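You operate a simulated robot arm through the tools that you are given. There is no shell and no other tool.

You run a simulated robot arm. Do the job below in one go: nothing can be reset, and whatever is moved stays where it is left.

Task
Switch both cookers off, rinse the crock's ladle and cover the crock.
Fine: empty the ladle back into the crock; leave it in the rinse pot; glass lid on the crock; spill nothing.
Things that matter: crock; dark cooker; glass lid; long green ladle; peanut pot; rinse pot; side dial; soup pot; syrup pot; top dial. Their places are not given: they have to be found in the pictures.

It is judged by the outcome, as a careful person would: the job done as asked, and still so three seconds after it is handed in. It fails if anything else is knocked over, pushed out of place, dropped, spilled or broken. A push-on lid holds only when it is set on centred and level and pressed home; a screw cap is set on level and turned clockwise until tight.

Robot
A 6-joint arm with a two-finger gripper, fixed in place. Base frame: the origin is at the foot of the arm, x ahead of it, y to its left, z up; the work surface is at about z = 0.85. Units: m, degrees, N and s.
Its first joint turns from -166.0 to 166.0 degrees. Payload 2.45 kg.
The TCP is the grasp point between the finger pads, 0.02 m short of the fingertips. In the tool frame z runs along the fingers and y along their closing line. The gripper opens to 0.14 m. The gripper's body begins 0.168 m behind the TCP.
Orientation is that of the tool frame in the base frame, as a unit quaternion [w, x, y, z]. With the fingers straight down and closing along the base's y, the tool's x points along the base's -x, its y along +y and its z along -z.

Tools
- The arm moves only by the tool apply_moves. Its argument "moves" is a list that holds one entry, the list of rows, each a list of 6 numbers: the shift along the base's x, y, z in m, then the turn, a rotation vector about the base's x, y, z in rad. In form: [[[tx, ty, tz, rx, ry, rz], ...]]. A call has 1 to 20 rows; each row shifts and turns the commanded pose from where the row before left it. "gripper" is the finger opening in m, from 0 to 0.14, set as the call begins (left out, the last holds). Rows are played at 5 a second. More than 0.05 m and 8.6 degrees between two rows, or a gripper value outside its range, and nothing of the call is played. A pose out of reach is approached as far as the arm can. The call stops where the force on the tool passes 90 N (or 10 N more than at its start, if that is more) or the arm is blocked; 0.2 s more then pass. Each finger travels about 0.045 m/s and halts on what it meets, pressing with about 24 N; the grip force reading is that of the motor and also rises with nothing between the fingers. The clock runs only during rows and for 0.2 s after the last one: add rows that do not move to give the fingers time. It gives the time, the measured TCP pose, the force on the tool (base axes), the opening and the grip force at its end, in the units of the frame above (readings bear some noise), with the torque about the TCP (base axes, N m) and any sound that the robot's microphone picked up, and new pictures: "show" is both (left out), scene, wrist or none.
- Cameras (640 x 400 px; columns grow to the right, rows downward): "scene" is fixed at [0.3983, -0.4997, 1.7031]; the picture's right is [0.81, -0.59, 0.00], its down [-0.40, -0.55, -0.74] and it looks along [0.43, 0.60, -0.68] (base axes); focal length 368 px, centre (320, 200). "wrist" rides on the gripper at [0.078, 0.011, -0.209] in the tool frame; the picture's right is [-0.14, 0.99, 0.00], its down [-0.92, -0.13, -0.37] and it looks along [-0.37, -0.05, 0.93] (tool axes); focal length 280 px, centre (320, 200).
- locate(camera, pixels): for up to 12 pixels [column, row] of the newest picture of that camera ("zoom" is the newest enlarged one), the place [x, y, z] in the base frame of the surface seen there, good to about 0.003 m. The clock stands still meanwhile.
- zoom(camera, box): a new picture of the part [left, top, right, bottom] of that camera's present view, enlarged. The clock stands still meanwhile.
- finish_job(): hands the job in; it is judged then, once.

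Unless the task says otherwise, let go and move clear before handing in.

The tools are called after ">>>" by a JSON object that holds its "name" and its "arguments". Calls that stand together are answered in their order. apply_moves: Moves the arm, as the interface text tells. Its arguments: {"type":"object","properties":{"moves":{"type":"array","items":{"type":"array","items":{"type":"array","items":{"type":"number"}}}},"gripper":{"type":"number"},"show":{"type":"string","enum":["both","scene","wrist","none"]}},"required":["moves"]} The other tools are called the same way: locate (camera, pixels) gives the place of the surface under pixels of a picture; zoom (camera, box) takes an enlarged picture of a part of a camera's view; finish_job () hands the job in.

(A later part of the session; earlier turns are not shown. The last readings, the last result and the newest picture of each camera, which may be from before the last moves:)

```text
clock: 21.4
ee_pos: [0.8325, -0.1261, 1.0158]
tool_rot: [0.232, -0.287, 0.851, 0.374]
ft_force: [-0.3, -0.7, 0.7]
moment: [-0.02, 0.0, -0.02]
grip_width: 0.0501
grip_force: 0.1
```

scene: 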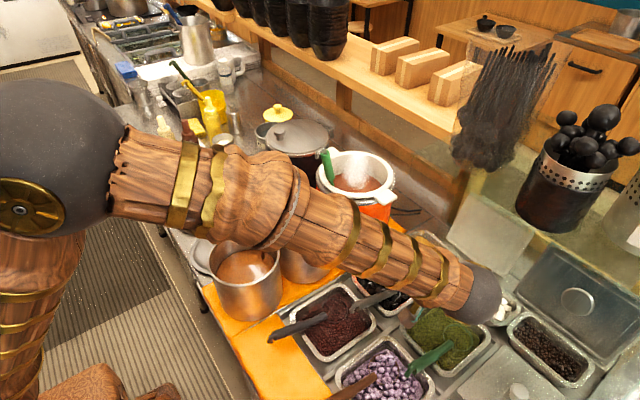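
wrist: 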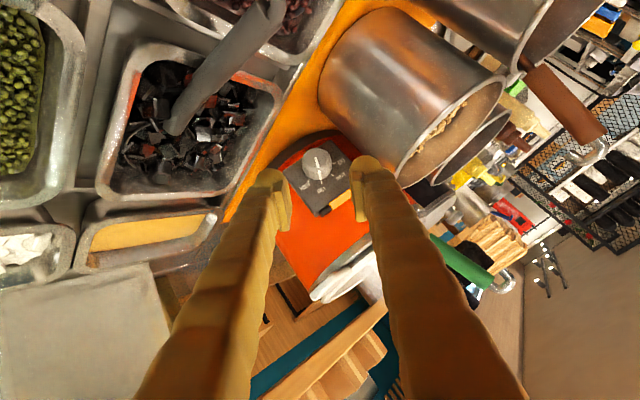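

The dial appears at (318,162), centred between the fingers. I'll locate it precisely from here before advancing.

>>> {"name": "zoom", "arguments": {"camera": "wrist", "box": [280, 130, 376, 210]}}

>>> {"name": "locate", "arguments": {"camera": "wrist", "pixels": [[318, 162], [312, 162], [324, 162], [318, 155], [318, 170], [305, 178], [335, 180], [345, 160], [325, 200], [300, 165], [340, 150], [330, 145]]}}

>>> {"name": "locate", "arguments": {"camera": "wrist", "pixels": [[380, 120], [400, 160], [420, 130], [240, 160], [280, 95], [190, 110], [260, 20], [405, 175], [345, 80], [275, 130], [250, 195], [210, 215]]}}

```text
5.00 times, centred on (328, 170) of wrist
```

zoom: 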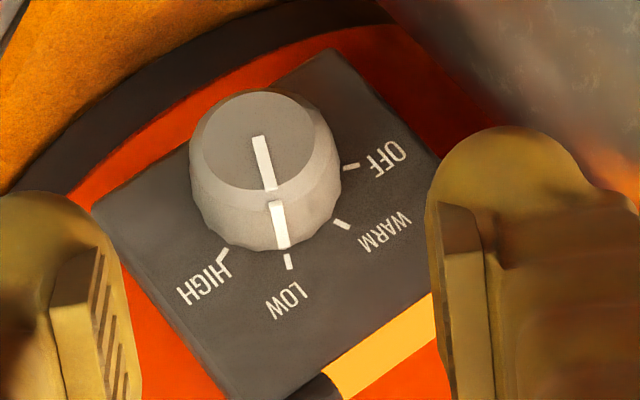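

```text
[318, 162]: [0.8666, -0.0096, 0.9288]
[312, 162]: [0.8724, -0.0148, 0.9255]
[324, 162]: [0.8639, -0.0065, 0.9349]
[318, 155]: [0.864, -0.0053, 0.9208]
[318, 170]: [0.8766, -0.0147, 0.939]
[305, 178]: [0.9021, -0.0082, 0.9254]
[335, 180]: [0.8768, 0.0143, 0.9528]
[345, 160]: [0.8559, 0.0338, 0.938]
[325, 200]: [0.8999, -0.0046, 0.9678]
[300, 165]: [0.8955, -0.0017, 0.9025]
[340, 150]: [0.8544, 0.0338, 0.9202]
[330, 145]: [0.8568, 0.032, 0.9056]
```

```text
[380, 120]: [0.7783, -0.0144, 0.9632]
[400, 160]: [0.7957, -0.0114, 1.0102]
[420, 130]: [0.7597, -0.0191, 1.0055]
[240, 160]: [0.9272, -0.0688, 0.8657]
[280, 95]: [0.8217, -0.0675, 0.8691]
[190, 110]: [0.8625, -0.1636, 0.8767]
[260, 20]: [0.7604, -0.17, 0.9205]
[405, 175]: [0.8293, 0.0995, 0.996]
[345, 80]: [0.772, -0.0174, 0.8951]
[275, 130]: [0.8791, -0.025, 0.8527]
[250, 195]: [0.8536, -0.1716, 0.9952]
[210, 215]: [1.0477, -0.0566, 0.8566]
```

Both cameras' locate results agree on a face centre around (0.865, −0.010, 0.923), with the panel about 0.024 m behind it. I'll advance along the tool axis so the fingers straddle the knob.

>>> {"name": "apply_moves", "arguments": {"moves": [[[0.0049, 0.0186, -0.0155, 0, 0, 0], [0.0049, 0.0186, -0.0155, 0, 0, 0], [0.0049, 0.0186, -0.0155, 0, 0, 0], [0.0049, 0.0186, -0.0155, 0, 0, 0], [0.0048, 0.0186, -0.0155, 0, 0, 0], [0, 0, 0, 0, 0, 0]]], "show": "wrist"}}

>>> {"name": "zoom", "arguments": {"camera": "wrist", "box": [264, 140, 392, 220]}}

```text
clock: 22.8
ee_pos: [0.8576, -0.0347, 0.9366]
tool_rot: [0.232, -0.287, 0.85, 0.375]
ft_force: [-0.1, -0.6, -0.8]
moment: [-0.05, 0.0, 0.01]
grip_width: 0.0499
grip_force: 0.2
```

wrist: 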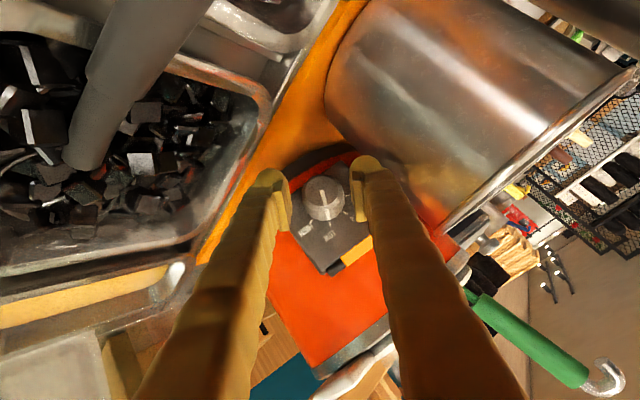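

```text
5.00 times, centred on (328, 180) of wrist
```

zoom: 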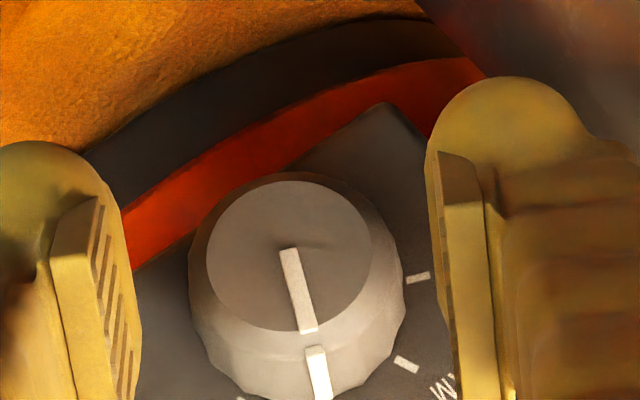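

The knob sits midway between the pads, so I'll advance the last ~25 mm.

>>> {"name": "apply_moves", "arguments": {"moves": [[[0.002, 0.01, -0.0068, 0, 0, 0], [0.0021, 0.0095, -0.0065, 0, 0, 0], [0, 0, 0, 0, 0, 0]]], "show": "wrist"}}

>>> {"name": "zoom", "arguments": {"camera": "wrist", "box": [264, 140, 392, 220]}}

```text
clock: 23.6
ee_pos: [0.8605, -0.0149, 0.9226]
tool_rot: [0.232, -0.287, 0.851, 0.374]
ft_force: [0.6, -1.2, 0.1]
moment: [0.08, 0.03, 0.04]
grip_width: 0.0491
grip_force: 0.1
```

wrist: 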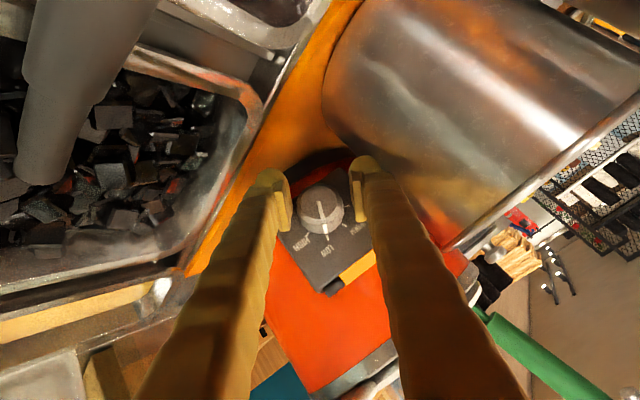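

```text
5.00 times, centred on (328, 180) of wrist
```

zoom: 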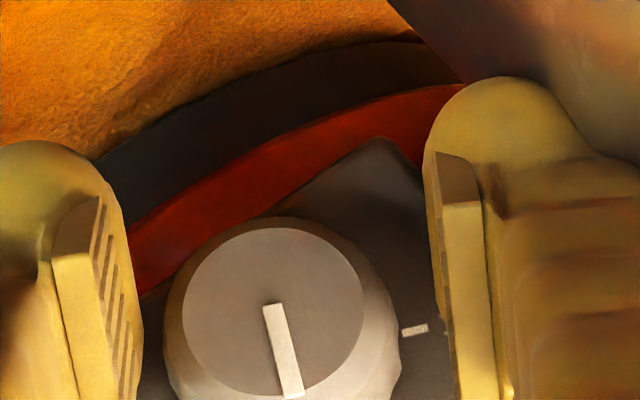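

The fingers are around the knob with negligible force. I'll close and check the grip.

>>> {"name": "apply_moves", "arguments": {"moves": [[[0, 0, 0, 0, 0, 0], [0, 0, 0, 0, 0, 0], [0, 0, 0, 0, 0, 0]]], "gripper": 0.02, "show": "wrist"}}

>>> {"name": "zoom", "arguments": {"camera": "wrist", "box": [264, 140, 392, 220]}}

```text
clock: 24.4
ee_pos: [0.8608, -0.0154, 0.9231]
tool_rot: [0.232, -0.287, 0.851, 0.375]
ft_force: [22.2, -8.4, -15.9]
moment: [-0.08, 0.17, -0.18]
grip_width: 0.0393
grip_force: 14.5
```

wrist: 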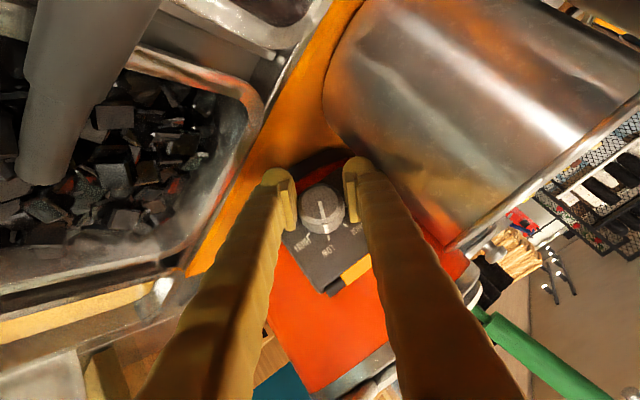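

```text
5.00 times, centred on (328, 180) of wrist
```

zoom: 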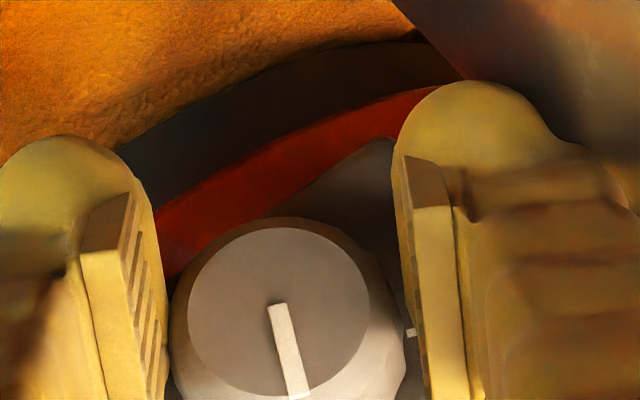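

The left finger touched first (force ≈28 N along the closing line). I'll shift the tool about 1.5 mm that way and let the grip settle.

>>> {"name": "apply_moves", "arguments": {"moves": [[[0.0005, -0.0004, -0.0004, 0, 0, 0], [0.0005, -0.0004, -0.0004, 0, 0, 0], [0, 0, 0, 0, 0, 0], [0, 0, 0, 0, 0, 0]]], "gripper": 0.02, "show": "none"}}

```text
clock: 25.4
ee_pos: [0.8618, -0.0144, 0.9203]
tool_rot: [0.232, -0.288, 0.85, 0.376]
ft_force: [-24.7, -7.0, -6.2]
moment: [-0.15, 0.08, 0.32]
grip_width: 0.037
grip_force: 45.2
```

The grip is firm (45 N motor reading, 0.037 m) with modest forces. I'll turn counter-clockwise about the dial's outward normal, first 0.4 rad.

>>> {"name": "apply_moves", "arguments": {"moves": [[[0, 0, 0, -0.0637, -0.0771, 0], [0, 0, 0, -0.0637, -0.0771, 0], [0, 0, 0, -0.0637, -0.0771, 0], [0, 0, 0, -0.0637, -0.0771, 0], [0, 0, 0, 0, 0, 0]]], "gripper": 0.02, "show": "wrist"}}

>>> {"name": "zoom", "arguments": {"camera": "wrist", "box": [264, 140, 392, 220]}}

```text
clock: 26.6
ee_pos: [0.8618, -0.0161, 0.9227]
tool_rot: [0.321, -0.369, 0.845, 0.216]
ft_force: [4.5, -15.8, -38.4]
moment: [-0.35, 0.27, -0.29]
grip_width: 0.0367
grip_force: 44.7
```

wrist: 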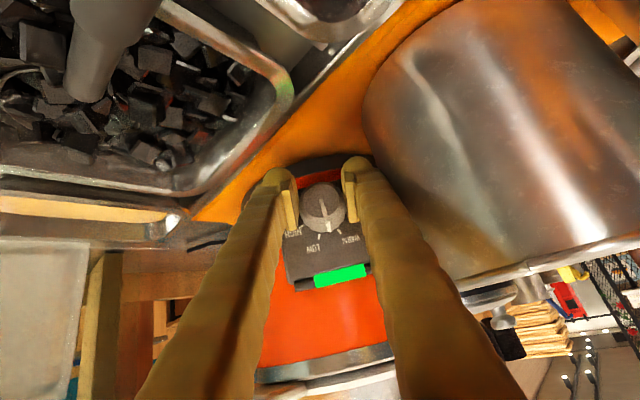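

```text
5.00 times, centred on (328, 180) of wrist
```

zoom: 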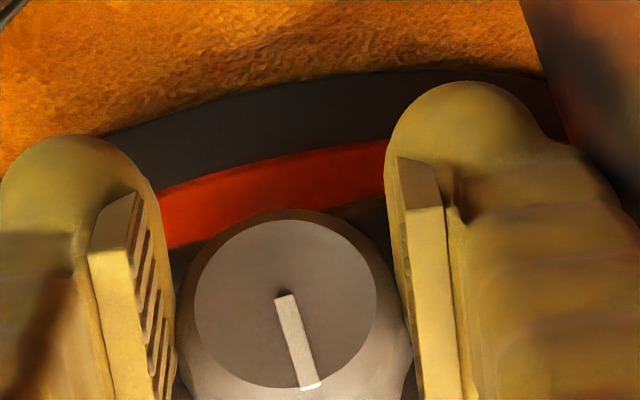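

The lamp changed to green, so the knob is turning with the gripper toward WARM. I'll trim down 1 mm to ease the −38 N vertical load and turn a further 0.4 rad.

>>> {"name": "apply_moves", "arguments": {"moves": [[[0, 0, -0.0008, 0, 0, 0], [0, 0, 0, -0.0637, -0.0771, 0], [0, 0, 0, -0.0637, -0.0771, 0], [0, 0, 0, -0.0637, -0.0771, 0], [0, 0, 0, -0.0637, -0.0771, 0], [0, 0, 0, 0, 0, 0]]], "gripper": 0.02, "show": "wrist"}}

>>> {"name": "zoom", "arguments": {"camera": "wrist", "box": [264, 140, 392, 220]}}

```text
clock: 28.0
ee_pos: [0.862, -0.0164, 0.9222]
tool_rot: [0.399, -0.435, 0.806, 0.047]
ft_force: [23.2, -38.5, -5.6]
moment: [-0.09, 0.19, -0.69]
grip_width: 0.0371
grip_force: 45.2
```

wrist: 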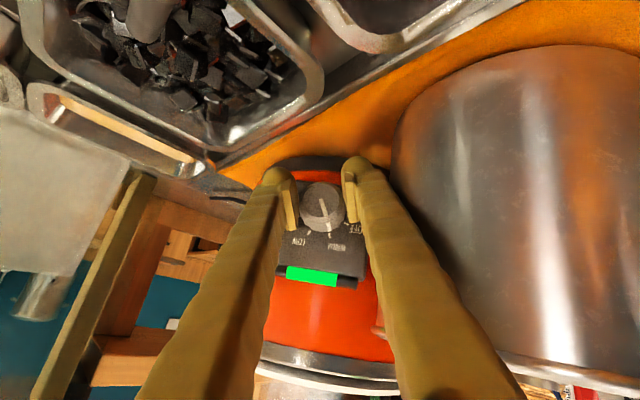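

```text
5.00 times, centred on (328, 180) of wrist
```

zoom: 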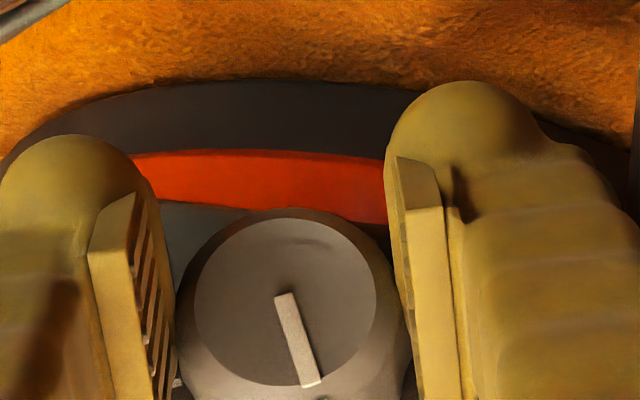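

The pointer is now about at WARM and the right-hand finger is about 1 cm from the peanut pot. I'll ease the side load, release, rotate back 45° and regrip for the second half.

>>> {"name": "apply_moves", "arguments": {"moves": [[[0.0008, -0.0006, 0, 0, 0, 0], [0, 0, 0, 0, 0, 0]]], "gripper": 0.02, "show": "none"}}

>>> {"name": "apply_moves", "arguments": {"moves": [[[0, 0, 0, 0, 0, 0], [0, 0, 0, 0, 0, 0], [0, 0, 0, 0, 0, 0]]], "gripper": 0.05, "show": "wrist"}}

>>> {"name": "zoom", "arguments": {"camera": "wrist", "box": [264, 140, 392, 240]}}

```text
clock: 28.6
ee_pos: [0.8624, -0.0176, 0.9226]
tool_rot: [0.399, -0.434, 0.806, 0.048]
ft_force: [-2.9, -54.8, 23.4]
moment: [0.3, -0.19, -0.91]
grip_width: 0.0368
grip_force: 45.3
```

```text
clock: 29.4
ee_pos: [0.8614, -0.014, 0.921]
tool_rot: [0.397, -0.437, 0.806, 0.048]
ft_force: [0.0, 0.0, 0.1]
moment: [0.02, 0.01, 0.01]
grip_width: 0.0501
grip_force: 0.0
```

wrist: 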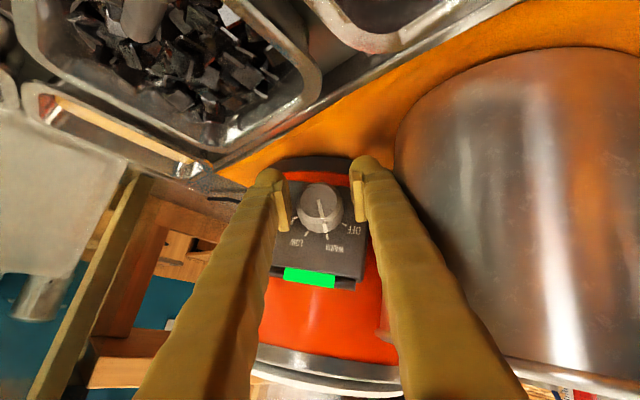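

```text
4.00 times, centred on (328, 190) of wrist
```

zoom: 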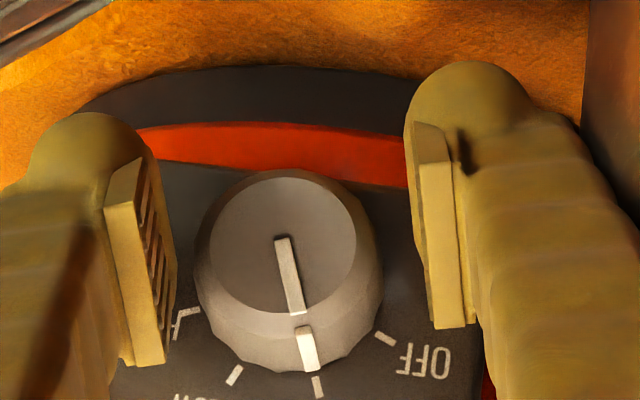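

The pointer is on the WARM tick and the fingers are free. I'll rotate back 0.8 rad about the dial axis, then grip again.

>>> {"name": "apply_moves", "arguments": {"moves": [[[0, 0, 0, 0.0637, 0.0771, 0], [0, 0, 0, 0.0637, 0.0771, 0], [0, 0, 0, 0.0637, 0.0771, 0], [0, 0, 0, 0.0637, 0.0771, 0], [0, 0, 0, 0.0637, 0.0771, 0], [0, 0, 0, 0.0637, 0.0771, 0], [0, 0, 0, 0.0637, 0.0771, 0], [0, 0, 0, 0.0637, 0.0771, 0], [0, 0, 0, 0, 0, 0]]], "gripper": 0.05, "show": "wrist"}}

>>> {"name": "zoom", "arguments": {"camera": "wrist", "box": [264, 140, 392, 240]}}

```text
clock: 31.4
ee_pos: [0.8632, -0.0159, 0.9203]
tool_rot: [0.232, -0.287, 0.85, 0.375]
ft_force: [0.1, 0.0, -0.4]
moment: [-0.01, 0.01, -0.03]
grip_width: 0.0498
grip_force: 0.0
```

wrist: 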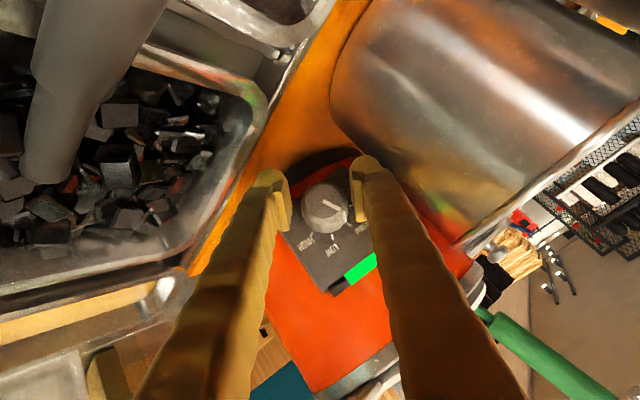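

```text
4.00 times, centred on (328, 190) of wrist
```

zoom: 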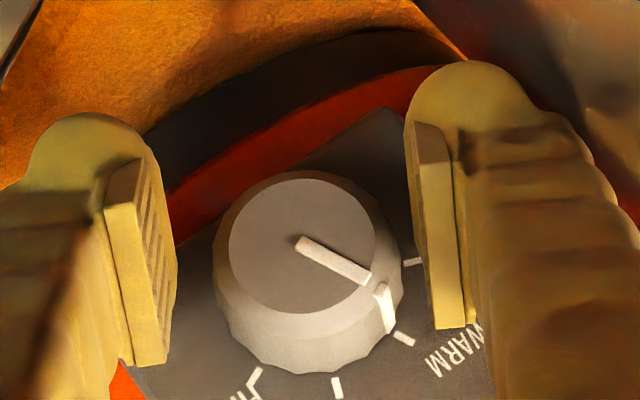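

The knob is about 2 mm toward the right finger, so I'll shift that way and close.

>>> {"name": "apply_moves", "arguments": {"moves": [[[-0.0013, 0.0011, 0.001, 0, 0, 0], [0, 0, 0, 0, 0, 0]]], "gripper": 0.05, "show": "none"}}

>>> {"name": "apply_moves", "arguments": {"moves": [[[0, 0, 0, 0, 0, 0], [0, 0, 0, 0, 0, 0], [0, 0, 0, 0, 0, 0], [0, 0, 0, 0, 0, 0]]], "gripper": 0.02, "show": "none"}}

```text
clock: 32.0
ee_pos: [0.8619, -0.0157, 0.9218]
tool_rot: [0.232, -0.287, 0.851, 0.375]
ft_force: [-0.6, 0.3, -0.2]
moment: [-0.01, -0.02, -0.02]
grip_width: 0.05
grip_force: 0.0
```

```text
clock: 33.0
ee_pos: [0.8608, -0.0157, 0.9205]
tool_rot: [0.232, -0.288, 0.85, 0.375]
ft_force: [3.2, -0.6, 0.3]
moment: [0.03, 0.03, -0.07]
grip_width: 0.0373
grip_force: 44.9
```

The grip is well centred (about 3 N residual). I'll turn counter-clockwise 0.4 rad first, then check.

>>> {"name": "apply_moves", "arguments": {"moves": [[[0, 0, 0, -0.0637, -0.0771, 0], [0, 0, 0, -0.0637, -0.0771, 0], [0, 0, 0, -0.0637, -0.0771, 0], [0, 0, 0, -0.0637, -0.0771, 0], [0, 0, 0, 0, 0, 0]]], "gripper": 0.02, "show": "wrist"}}

```text
clock: 34.2
ee_pos: [0.8616, -0.0157, 0.9213]
tool_rot: [0.322, -0.368, 0.845, 0.215]
ft_force: [34.1, -16.3, -21.7]
moment: [-0.2, 0.32, -0.52]
grip_width: 0.037
grip_force: 45.2
```

wrist: 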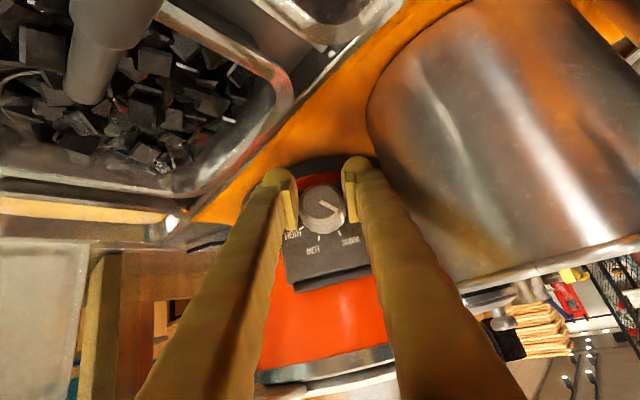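

The lamp has gone dark past the midpoint, but the pointer must reach OFF. I'll trim the load and turn another 0.4 rad.

>>> {"name": "apply_moves", "arguments": {"moves": [[[0.0005, -0.0004, -0.0004, 0, 0, 0], [0, 0, 0, -0.0637, -0.0771, 0], [0, 0, 0, -0.0637, -0.0771, 0], [0, 0, 0, -0.0637, -0.0771, 0], [0, 0, 0, -0.0637, -0.0771, 0], [0, 0, 0, 0, 0, 0]]], "gripper": 0.02, "show": "wrist"}}

>>> {"name": "zoom", "arguments": {"camera": "wrist", "box": [264, 140, 392, 240]}}

```text
clock: 35.6
ee_pos: [0.8617, -0.0171, 0.9217]
tool_rot: [0.397, -0.435, 0.807, 0.047]
ft_force: [28.4, -47.2, -14.3]
moment: [0.42, 0.81, -0.92]
grip_width: 0.037
grip_force: 44.9
```

wrist: 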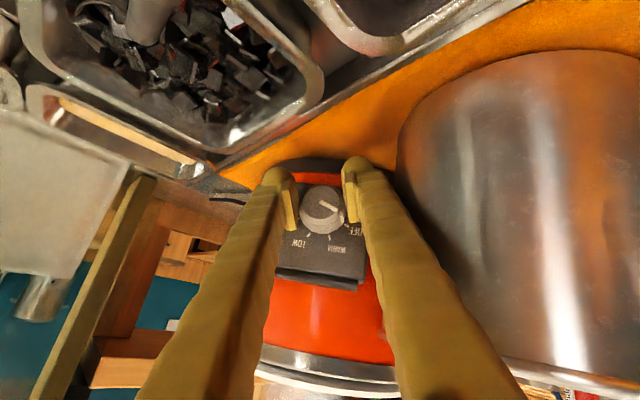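

```text
4.00 times, centred on (328, 190) of wrist
```

zoom: 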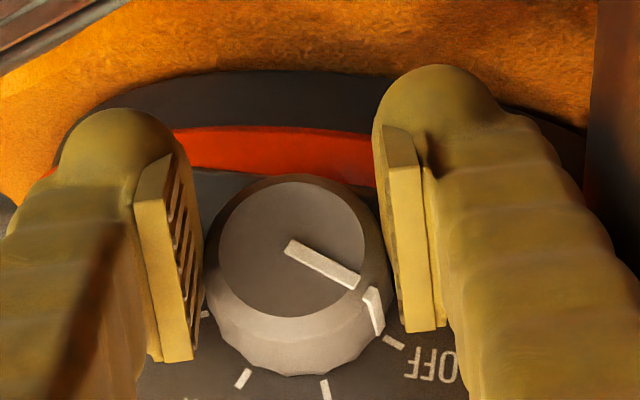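

The pointer lines up with the OFF tick and there's resisting torque of about 0.9 N·m, so it's at its stop. I'll ease the turn slightly and release.

>>> {"name": "apply_moves", "arguments": {"moves": [[[0.0004, -0.0008, 0, 0.0127, 0.0154, 0], [0, 0, 0, 0, 0, 0]]], "gripper": 0.02, "show": "none"}}

>>> {"name": "apply_moves", "arguments": {"moves": [[[0, 0, 0, 0, 0, 0], [0, 0, 0, 0, 0, 0], [0, 0, 0, 0, 0, 0]]], "gripper": 0.05, "show": "wrist"}}

>>> {"name": "zoom", "arguments": {"camera": "wrist", "box": [264, 140, 392, 240]}}

```text
clock: 36.2
ee_pos: [0.8619, -0.0167, 0.9202]
tool_rot: [0.394, -0.432, 0.809, 0.056]
ft_force: [14.5, -49.1, -6.2]
moment: [0.0, 0.11, -0.85]
grip_width: 0.0373
grip_force: 44.8
```

```text
clock: 37.0
ee_pos: [0.8616, -0.0159, 0.9209]
tool_rot: [0.394, -0.433, 0.809, 0.057]
ft_force: [0.6, -0.7, -0.4]
moment: [0.0, 0.02, 0.02]
grip_width: 0.0499
grip_force: 0.1
```

wrist: 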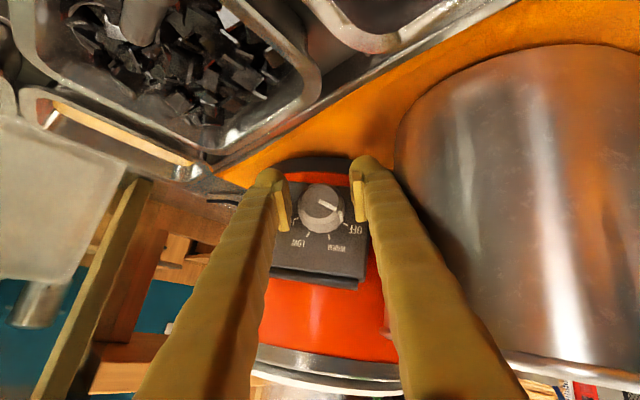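

```text
4.00 times, centred on (328, 190) of wrist
```

zoom: 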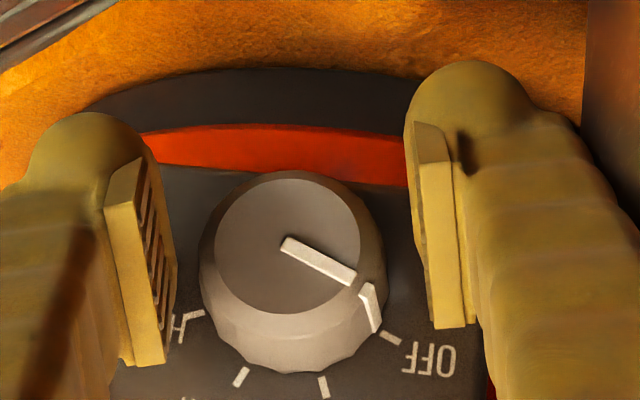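

The side dial's pointer is on OFF, its lamp is dark, and the fingers are clear. I'll back out along the tool axis, then away from the pot and up.

>>> {"name": "apply_moves", "arguments": {"moves": [[[-0.0106, -0.0078, 0.0123, 0, 0, 0], [-0.0106, -0.0078, 0.0123, 0, 0, 0], [-0.0053, -0.0229, 0.0245, 0, 0, 0], [-0.0053, -0.0229, 0.0245, 0, 0, 0], [-0.0053, -0.0229, 0.0245, 0, 0, 0], [-0.0053, -0.0229, 0.0245, 0, 0, 0], [-0.0053, -0.0229, 0.0245, 0, 0, 0], [-0.0053, -0.0229, 0.0245, 0, 0, 0], [-0.01, -0.01, 0.04, 0, 0, 0], [-0.01, -0.01, 0.04, 0, 0, 0], [-0.01, -0.01, 0.04, 0, 0, 0], [0, 0, 0, 0, 0, 0]]], "gripper": 0.05, "show": "both"}}

>>> {"name": "zoom", "arguments": {"camera": "wrist", "box": [264, 100, 392, 200]}}

```text
clock: 39.6
ee_pos: [0.7768, -0.2001, 1.215]
tool_rot: [0.395, -0.432, 0.809, 0.057]
ft_force: [0.6, 0.1, -0.3]
moment: [0.01, -0.04, 0.03]
grip_width: 0.05
grip_force: 0.1
```

scene: 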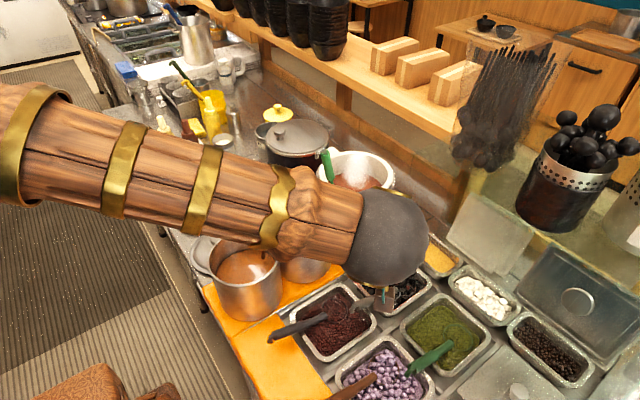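
wrist: 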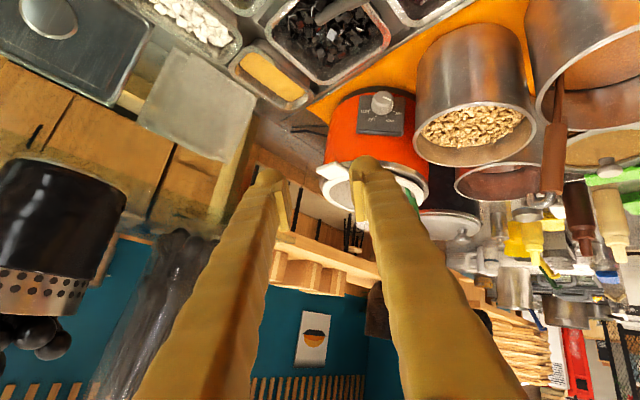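

```text
4.00 times, centred on (328, 150) of wrist
```

zoom: 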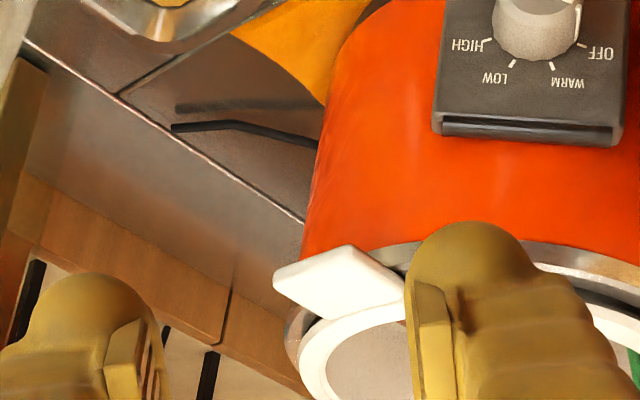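

Both lamps are dark and both pointers are on OFF, so the cookers are done. Next is the ladle: I'll back off and reorient the tool to point outward, 30° below horizontal, to study the ladle from the side.

>>> {"name": "apply_moves", "arguments": {"moves": [[[-0.025, -0.005, 0.042, 0, 0, 0], [-0.025, -0.005, 0.042, 0, 0, 0], [-0.025, -0.005, 0.042, 0, 0, 0], [-0.025, -0.005, 0.034, 0, 0, 0], [-0.01, 0.032, 0, 0.0493, -0.0185, -0.1191], [-0.01, 0.032, 0, 0.0493, -0.0185, -0.1191], [-0.01, 0.032, 0, 0.0493, -0.0185, -0.1191], [-0.01, 0.032, 0, 0.0493, -0.0185, -0.1191], [-0.01, 0.032, 0, 0.0493, -0.0185, -0.1191], [-0.01, 0.032, 0, 0.0493, -0.0185, -0.1191], [-0.01, 0.032, 0, 0.0493, -0.0185, -0.1191], [0, 0, 0, 0, 0, 0]]], "gripper": 0.14, "show": "both"}}

```text
clock: 41.5
ee_pos: [0.6961, -0.0982, 1.2637]
tool_rot: [0.405, -0.144, 0.901, 0.06]
ft_force: [-0.2, 0.8, -0.4]
moment: [0.04, 0.0, 0.0]
grip_width: 0.1402
grip_force: 0.0
stopped in row 9: the arm was blocked; the commanded pose is now the measured one
```

scene: 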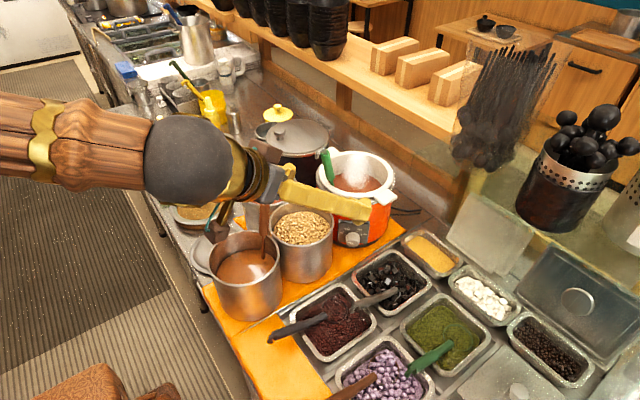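
wrist: 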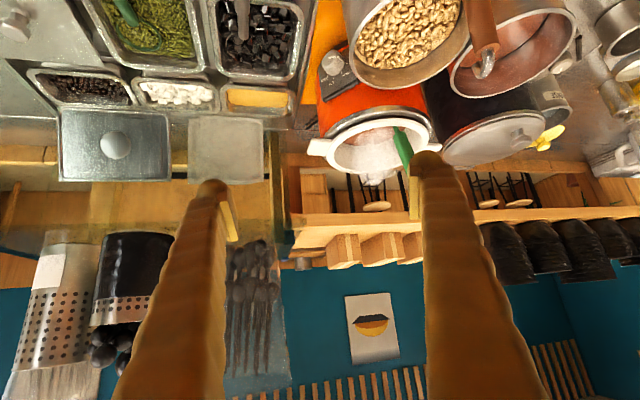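

The move was blocked with no contact force (the arm lagged, probably near a wrist singularity), and it stopped at (0.696, −0.098, 1.264). I'll raise gently without rotation to see how it responds.

>>> {"name": "apply_moves", "arguments": {"moves": [[[-0.005, 0, 0.02, 0, 0, 0], [-0.005, 0, 0.02, 0, 0, 0], [-0.005, 0, 0.02, 0, 0, 0], [-0.005, 0, 0.02, 0, 0, 0], [0, 0, 0, 0, 0, 0], [0, 0, 0, 0, 0, 0]]], "gripper": 0.14, "show": "scene"}}

```text
clock: 43.1
ee_pos: [0.6935, -0.1076, 1.3113]
tool_rot: [0.386, -0.139, 0.909, 0.072]
ft_force: [0.6, -0.7, -0.4]
moment: [0.02, -0.03, 0.05]
grip_width: 0.1401
grip_force: 0.0
stopped in row 6: the arm was blocked; the commanded pose is now the measured one
```

scene: 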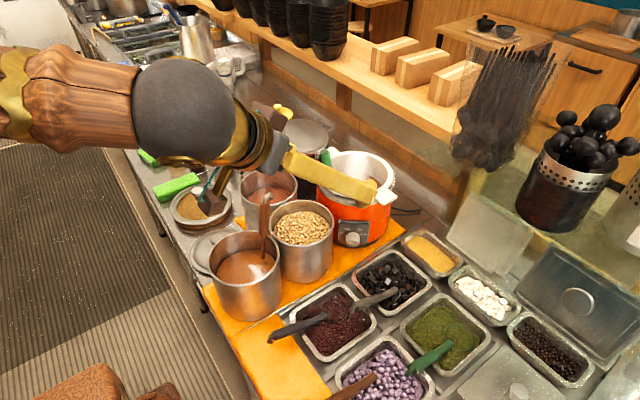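

It's blocked again without contact, so this orientation is at a wrist limit. I'll unwind back to straight down, then re-pitch with the tool in the arm's radial plane.

>>> {"name": "apply_moves", "arguments": {"moves": [[[0, 0.005, 0, -0.0212, 0.1137, -0.041], [0, 0.01, 0, -0.0212, 0.1137, -0.041], [0, 0.015, 0, -0.0212, 0.1137, -0.041], [0, 0.02, 0, -0.0212, 0.1137, -0.041], [0, 0.02, 0, -0.0212, 0.1137, -0.041], [0, 0.02, 0, -0.0212, 0.1137, -0.041], [0, 0.02, 0, -0.0212, 0.1137, -0.041], [0, 0, 0, 0, 0, 0], [0, 0, 0, 0, 0, 0]]], "gripper": 0.14, "show": "scene"}}

```text
clock: 45.1
ee_pos: [0.6921, 0.0041, 1.3146]
tool_rot: [0.003, -0.001, 1.0, -0.002]
ft_force: [0.1, 0.7, -0.1]
moment: [0.01, 0.01, 0.0]
grip_width: 0.1401
grip_force: 0.1
```

scene: 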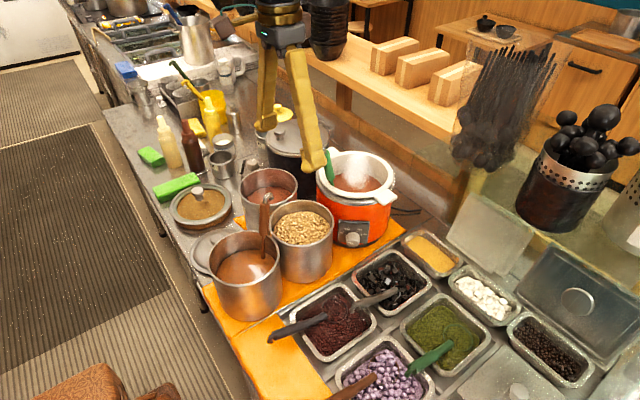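

The tool is straight down again at (0.692, 0.004, 1.315). I'll move into line with the ladle's azimuth (~6°) and pitch outward 45° in the radial plane.

>>> {"name": "apply_moves", "arguments": {"moves": [[[-0.018, 0.0126, 0.007, 0, 0, 0.0224], [-0.018, 0.0126, 0.007, 0, 0, 0.0224], [-0.018, 0.0126, 0.007, 0, 0, 0.0224], [-0.018, 0.0126, 0.007, 0, 0, 0.0224], [-0.018, 0.0126, 0.007, 0, 0, 0.0224], [0, 0, 0, 0.0146, -0.13, 0], [0, 0, 0, 0.0146, -0.13, 0], [0, 0, 0, 0.0146, -0.13, 0], [0, 0, 0, 0.0146, -0.13, 0], [0, 0, 0, 0.0146, -0.13, 0], [0, 0, 0, 0.0146, -0.13, 0], [0, 0, 0, 0, 0, 0], [0, 0, 0, 0, 0, 0]]], "gripper": 0.14, "show": "both"}}

```text
clock: 47.9
ee_pos: [0.6025, 0.0654, 1.3506]
tool_rot: [0.385, -0.051, 0.921, 0.02]
ft_force: [-0.1, 0.8, -0.2]
moment: [0.04, -0.02, 0.01]
grip_width: 0.1401
grip_force: 0.1
```

scene: 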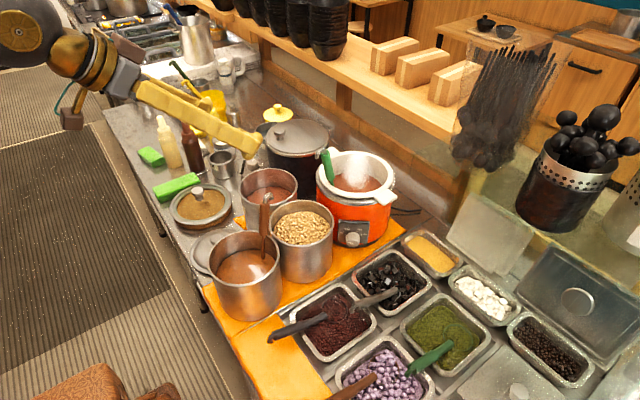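
wrist: 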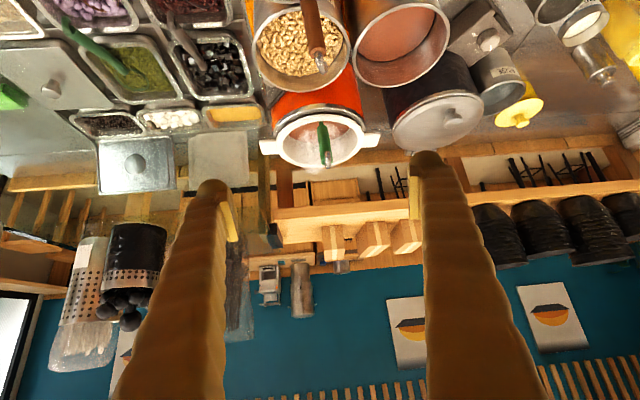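

That pitch worked cleanly. The ladle is now visible at (323,145), seen from the robot side; I'll zoom and locate along its handle.

>>> {"name": "zoom", "arguments": {"camera": "wrist", "box": [270, 90, 390, 180]}}

>>> {"name": "locate", "arguments": {"camera": "wrist", "pixels": [[322, 127], [323, 133], [323, 138], [324, 144], [325, 149], [328, 155], [328, 163], [328, 166], [321, 122], [325, 153], [319, 138], [327, 138]]}}

>>> {"name": "zoom", "arguments": {"camera": "scene", "box": [312, 142, 344, 192]}}

>>> {"name": "locate", "arguments": {"camera": "scene", "pixels": [[326, 150], [327, 155], [328, 160], [329, 165], [330, 170], [331, 175], [332, 180], [325, 165], [333, 165], [320, 152], [319, 157], [332, 183]]}}

>>> {"name": "locate", "arguments": {"camera": "wrist", "pixels": [[320, 107], [320, 112], [280, 140], [360, 140], [320, 167], [275, 147], [369, 141], [300, 112], [345, 112], [290, 155], [350, 155], [320, 45]]}}

```text
4.44 times, centred on (330, 135) of wrist
```

zoom: 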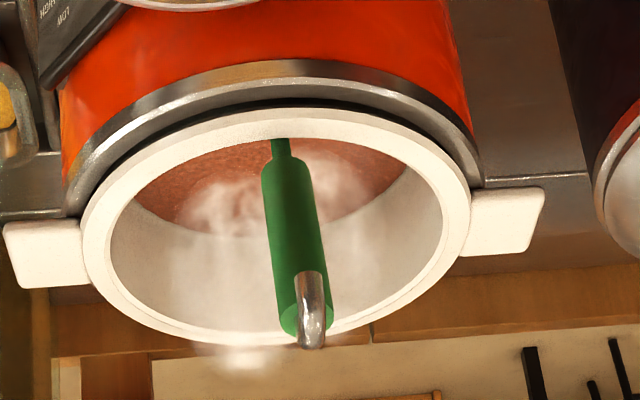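

```text
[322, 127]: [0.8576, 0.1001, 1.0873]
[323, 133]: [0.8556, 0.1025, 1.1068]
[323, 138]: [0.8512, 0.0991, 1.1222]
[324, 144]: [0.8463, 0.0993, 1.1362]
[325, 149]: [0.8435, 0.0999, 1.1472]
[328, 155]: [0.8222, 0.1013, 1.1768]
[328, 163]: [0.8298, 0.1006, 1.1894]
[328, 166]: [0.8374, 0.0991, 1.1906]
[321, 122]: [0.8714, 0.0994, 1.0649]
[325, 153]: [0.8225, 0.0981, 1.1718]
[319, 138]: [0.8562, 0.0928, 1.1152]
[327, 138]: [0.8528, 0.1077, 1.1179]
```

```text
8.00 times, centred on (328, 167) of scene
```

zoom: 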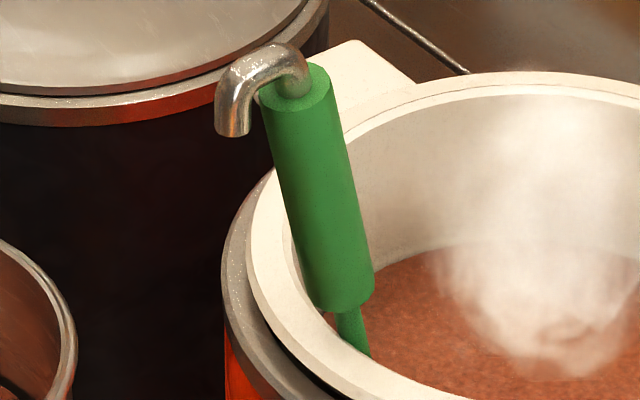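

```text
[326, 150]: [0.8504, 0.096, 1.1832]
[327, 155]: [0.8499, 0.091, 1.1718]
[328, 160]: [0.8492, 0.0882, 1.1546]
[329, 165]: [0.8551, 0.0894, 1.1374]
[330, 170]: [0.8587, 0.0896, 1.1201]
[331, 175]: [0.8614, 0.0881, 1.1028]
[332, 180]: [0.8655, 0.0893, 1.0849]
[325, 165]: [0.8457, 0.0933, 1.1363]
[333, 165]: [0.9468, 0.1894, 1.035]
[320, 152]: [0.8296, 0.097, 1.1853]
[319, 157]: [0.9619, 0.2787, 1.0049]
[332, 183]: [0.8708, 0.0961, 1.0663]
```

```text
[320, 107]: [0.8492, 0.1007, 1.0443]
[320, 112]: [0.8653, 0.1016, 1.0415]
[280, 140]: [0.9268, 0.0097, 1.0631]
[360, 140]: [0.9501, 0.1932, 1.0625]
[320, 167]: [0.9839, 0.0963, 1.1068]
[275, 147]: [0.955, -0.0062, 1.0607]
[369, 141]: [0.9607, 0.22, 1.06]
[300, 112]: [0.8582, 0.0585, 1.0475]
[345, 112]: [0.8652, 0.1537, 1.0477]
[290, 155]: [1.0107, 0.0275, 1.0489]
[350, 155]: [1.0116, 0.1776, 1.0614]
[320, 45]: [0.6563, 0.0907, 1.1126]
```

The ladle's handle axis passes through about (0.855, 0.099, 1.131), leaning ~13° back toward the robot, with its hook facing me and open space on the −y side. I'll grip it from the −y side; first I unwind the pitch and yaw the tool round at height.

>>> {"name": "apply_moves", "arguments": {"moves": [[[0, 0, 0, -0.0146, 0.13, 0], [0, 0, 0, -0.0146, 0.13, 0], [0, 0, 0, -0.0146, 0.13, 0], [0, 0, 0, -0.0146, 0.13, 0], [0, 0, 0, -0.0146, 0.13, 0], [0, 0, 0, -0.0146, 0.13, 0], [0, 0, 0, 0, 0, 0]]], "gripper": 0.06, "show": "none"}}

>>> {"name": "apply_moves", "arguments": {"moves": [[[0.0065, -0.0177, 0, 0, 0, -0.1277], [0.0065, -0.0177, 0, 0, 0, -0.1277], [0.0065, -0.0177, 0, 0, 0, -0.1277], [0.0065, -0.0177, 0, 0, 0, -0.1277], [0.0065, -0.0177, 0, 0, 0, -0.1277], [0.0065, -0.0177, 0, 0, 0, -0.1277], [0.0065, -0.0177, 0, 0, 0, -0.1277], [0.0065, -0.0177, 0, 0, 0, -0.1277], [0.0065, -0.0177, 0, 0, 0, -0.1277], [0.0065, -0.0177, 0, 0, 0, -0.1277], [0.0065, -0.0177, 0, 0, 0, -0.1277], [0.0065, -0.0177, 0, 0, 0, -0.1277], [0.0065, -0.0177, 0, 0, 0, -0.1277], [0.0065, -0.0177, 0, 0, 0, -0.1277], [0.0065, -0.0177, 0, 0, 0, -0.1277], [0, 0, 0, 0, 0, 0]]], "gripper": 0.06, "show": "scene"}}

```text
clock: 49.5
ee_pos: [0.6034, 0.0675, 1.3501]
tool_rot: [0.002, -0.057, 0.998, -0.002]
ft_force: [0.1, -0.1, -0.1]
moment: [0.01, 0.02, 0.02]
grip_width: 0.0602
grip_force: 0.0
```

```text
clock: 52.9
ee_pos: [0.7009, -0.1989, 1.3506]
tool_rot: [0.0, 0.785, 0.62, -0.004]
ft_force: [0.5, 0.3, -0.1]
moment: [0.0, -0.01, -0.01]
grip_width: 0.0601
grip_force: 0.0
```

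scene: 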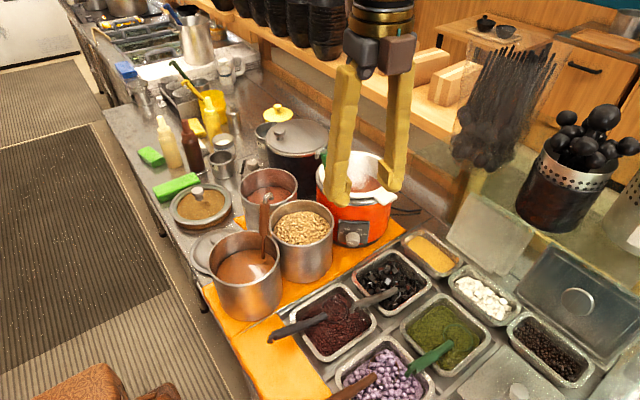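

The tool is straight down with yaw −103°, camera leading. I'll pitch it toward the ladle (azimuth 77°, 38° below horizontal) and add the small roll to match the handle's lean.

>>> {"name": "apply_moves", "arguments": {"moves": [[[0.01, 0, 0, 0.1266, -0.0293, 0], [0.01, 0, 0, 0.1266, -0.0293, 0], [0.01, 0, 0, 0.1266, -0.0293, 0], [0.01, 0, 0, 0.1266, -0.0293, 0], [0.01, 0, 0, 0.1266, -0.0293, 0], [0.01, 0, 0, 0.1266, -0.0293, 0], [0.01, 0, 0, 0.1266, -0.0293, 0], [0.01, 0, 0, -0.0247, -0.107, 0.086], [0.01, 0, 0, -0.0247, -0.107, 0.086], [0, 0, 0, 0, 0, 0], [0, 0, 0, 0, 0, 0]]], "gripper": 0.06, "show": "both"}}

```text
clock: 55.3
ee_pos: [0.7896, -0.1995, 1.3515]
tool_rot: [-0.222, 0.621, 0.651, 0.375]
ft_force: [-0.5, 0.7, -0.8]
moment: [-0.01, 0.02, -0.02]
grip_width: 0.06
grip_force: 0.0
```

scene: 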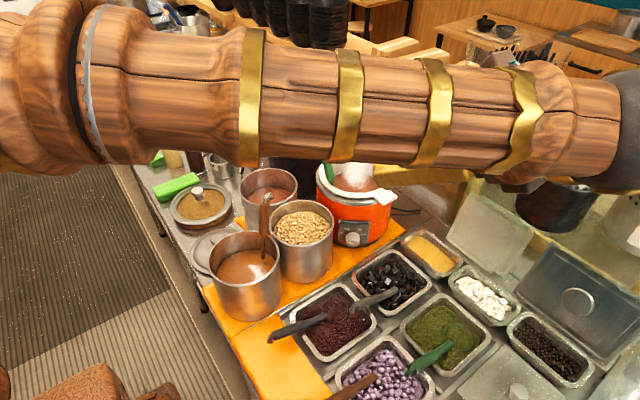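
wrist: 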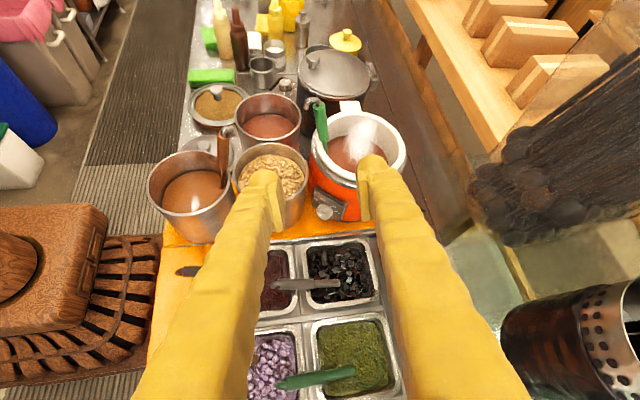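

The tool now points along −y→+y with the camera on top, and the ladle is visible at (320,120). I'll zoom in and locate the handle axis from this side.

>>> {"name": "zoom", "arguments": {"camera": "wrist", "box": [280, 80, 420, 180]}}

>>> {"name": "locate", "arguments": {"camera": "wrist", "pixels": [[316, 104], [318, 112], [320, 120], [322, 128], [324, 136], [326, 144], [328, 152], [305, 104], [312, 100], [316, 122], [325, 120], [329, 155]]}}

>>> {"name": "locate", "arguments": {"camera": "wrist", "pixels": [[358, 110], [312, 145], [405, 150], [356, 183], [345, 110], [372, 112], [318, 135], [316, 160], [400, 135], [396, 170], [325, 160], [392, 150]]}}

```text
4.00 times, centred on (350, 130) of wrist
```

zoom: 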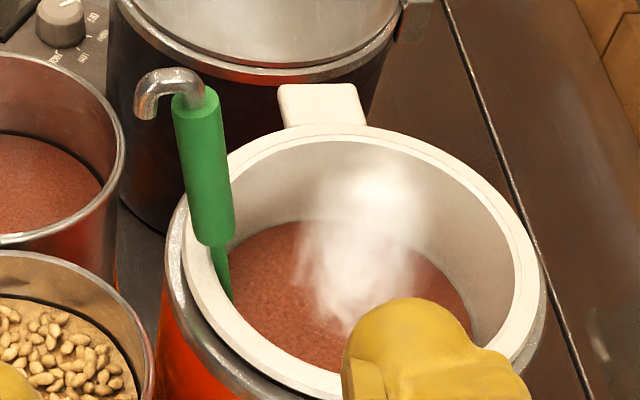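

```text
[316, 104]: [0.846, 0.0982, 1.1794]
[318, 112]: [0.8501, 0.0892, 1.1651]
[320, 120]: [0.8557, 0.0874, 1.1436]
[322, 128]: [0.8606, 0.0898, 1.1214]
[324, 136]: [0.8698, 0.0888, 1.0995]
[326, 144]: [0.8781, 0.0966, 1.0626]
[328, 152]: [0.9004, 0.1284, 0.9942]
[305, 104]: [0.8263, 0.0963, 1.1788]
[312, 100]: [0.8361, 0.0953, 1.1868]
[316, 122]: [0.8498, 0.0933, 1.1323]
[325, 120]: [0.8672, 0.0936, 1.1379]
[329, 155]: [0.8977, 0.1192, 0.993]
```

```text
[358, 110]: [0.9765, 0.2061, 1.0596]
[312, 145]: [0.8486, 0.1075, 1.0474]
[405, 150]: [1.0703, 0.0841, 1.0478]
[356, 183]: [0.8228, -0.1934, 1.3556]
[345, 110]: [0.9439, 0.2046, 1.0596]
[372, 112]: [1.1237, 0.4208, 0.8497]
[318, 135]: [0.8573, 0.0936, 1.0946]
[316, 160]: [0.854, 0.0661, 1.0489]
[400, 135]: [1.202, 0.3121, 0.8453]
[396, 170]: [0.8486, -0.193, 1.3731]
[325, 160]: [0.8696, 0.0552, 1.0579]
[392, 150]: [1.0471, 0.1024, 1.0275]
```

The handle axis is confirmed near (0.859, 0.098) at z≈1.13. Before grasping I'll dry-run the lift and pour poses without the ladle, starting with the lifted pose high above the crock.

>>> {"name": "apply_moves", "arguments": {"moves": [[[0.0175, 0.036, -0.0025, 0.0247, 0.107, -0.086], [0.0175, 0.036, -0.0025, 0.0247, 0.107, -0.086], [0.0175, 0.036, -0.0025, 0, 0, 0], [0.0175, 0.036, -0.0025, 0, 0, 0], [0.0175, 0.036, -0.0025, 0, 0, 0], [0.0175, 0.036, -0.0025, 0, 0, 0], [0.0175, 0.036, -0.0025, 0, 0, 0], [0.0175, 0.036, -0.0025, 0, 0, 0], [0, 0, 0, 0, 0, 0], [0, 0, 0, 0, 0, 0]]], "gripper": 0.06, "show": "both"}}

```text
clock: 57.5
ee_pos: [0.9318, 0.0908, 1.333]
tool_rot: [-0.273, 0.706, 0.559, 0.34]
ft_force: [0.2, -0.6, -0.1]
moment: [-0.01, 0.0, 0.02]
grip_width: 0.0599
grip_force: 0.1
```

scene: 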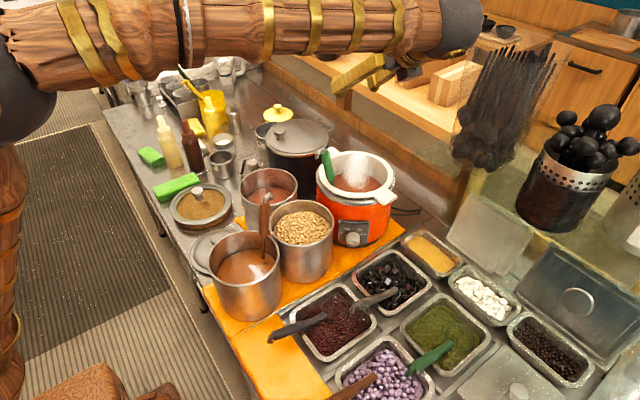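
wrist: 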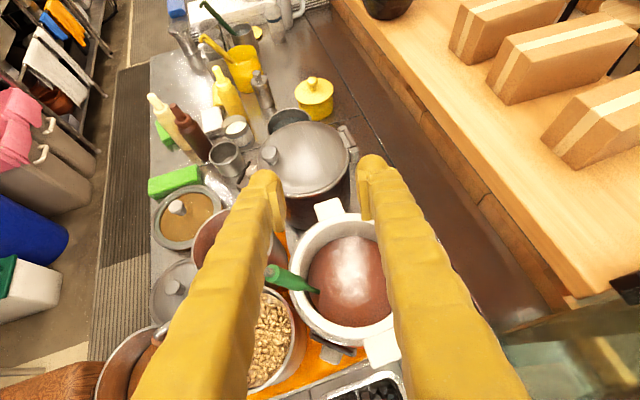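

The lifted pose is reachable (0.932, 0.091, 1.333). I'll dry-run the first half of the pour roll, in which the bowl would stay over the crock.

>>> {"name": "apply_moves", "arguments": {"moves": [[[-0.0266, 0.0049, -0.0016, -0.0265, -0.1148, 0.0922], [-0.0265, 0.0023, -0.0047, -0.0265, -0.1148, 0.0922], [-0.026, -0.0002, -0.0078, -0.0265, -0.1148, 0.0922], [-0.0247, -0.0028, -0.0107, -0.0265, -0.1148, 0.0922], [-0.0229, -0.0053, -0.0133, -0.0265, -0.1148, 0.0922], [-0.0206, -0.0078, -0.0156, -0.0265, -0.1148, 0.0922], [-0.018, -0.01, -0.0176, -0.0265, -0.1148, 0.0922], [-0.0148, -0.0121, -0.0192, -0.0265, -0.1148, 0.0922], [-0.0114, -0.0137, -0.0204, -0.0265, -0.1148, 0.0922], [-0.0076, -0.0152, -0.0211, -0.0265, -0.1148, 0.0922], [-0.0038, -0.0163, -0.0213, -0.0265, -0.1148, 0.0922], [0, 0, 0, 0, 0, 0]]], "gripper": 0.06, "show": "both"}}

```text
clock: 60.1
ee_pos: [0.727, 0.0111, 1.1792]
tool_rot: [0.068, 0.071, 0.896, 0.432]
ft_force: [-0.1, -0.2, 0.1]
moment: [-0.05, -0.01, 0.02]
grip_width: 0.0601
grip_force: 0.1
```

scene: 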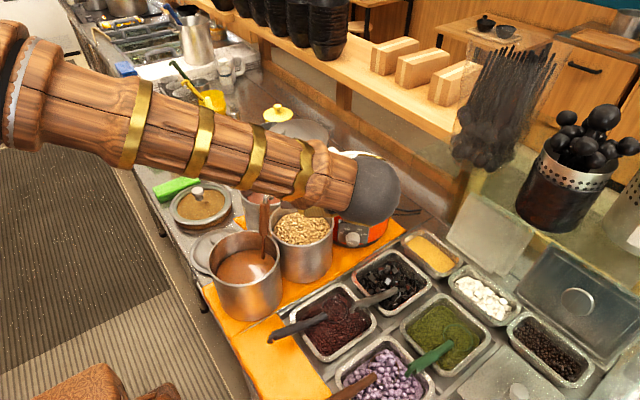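
wrist: 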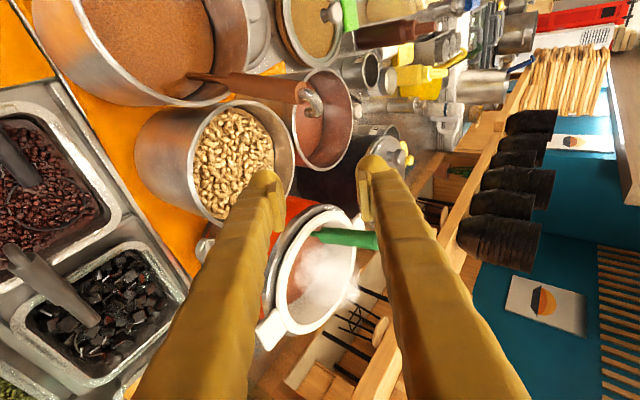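

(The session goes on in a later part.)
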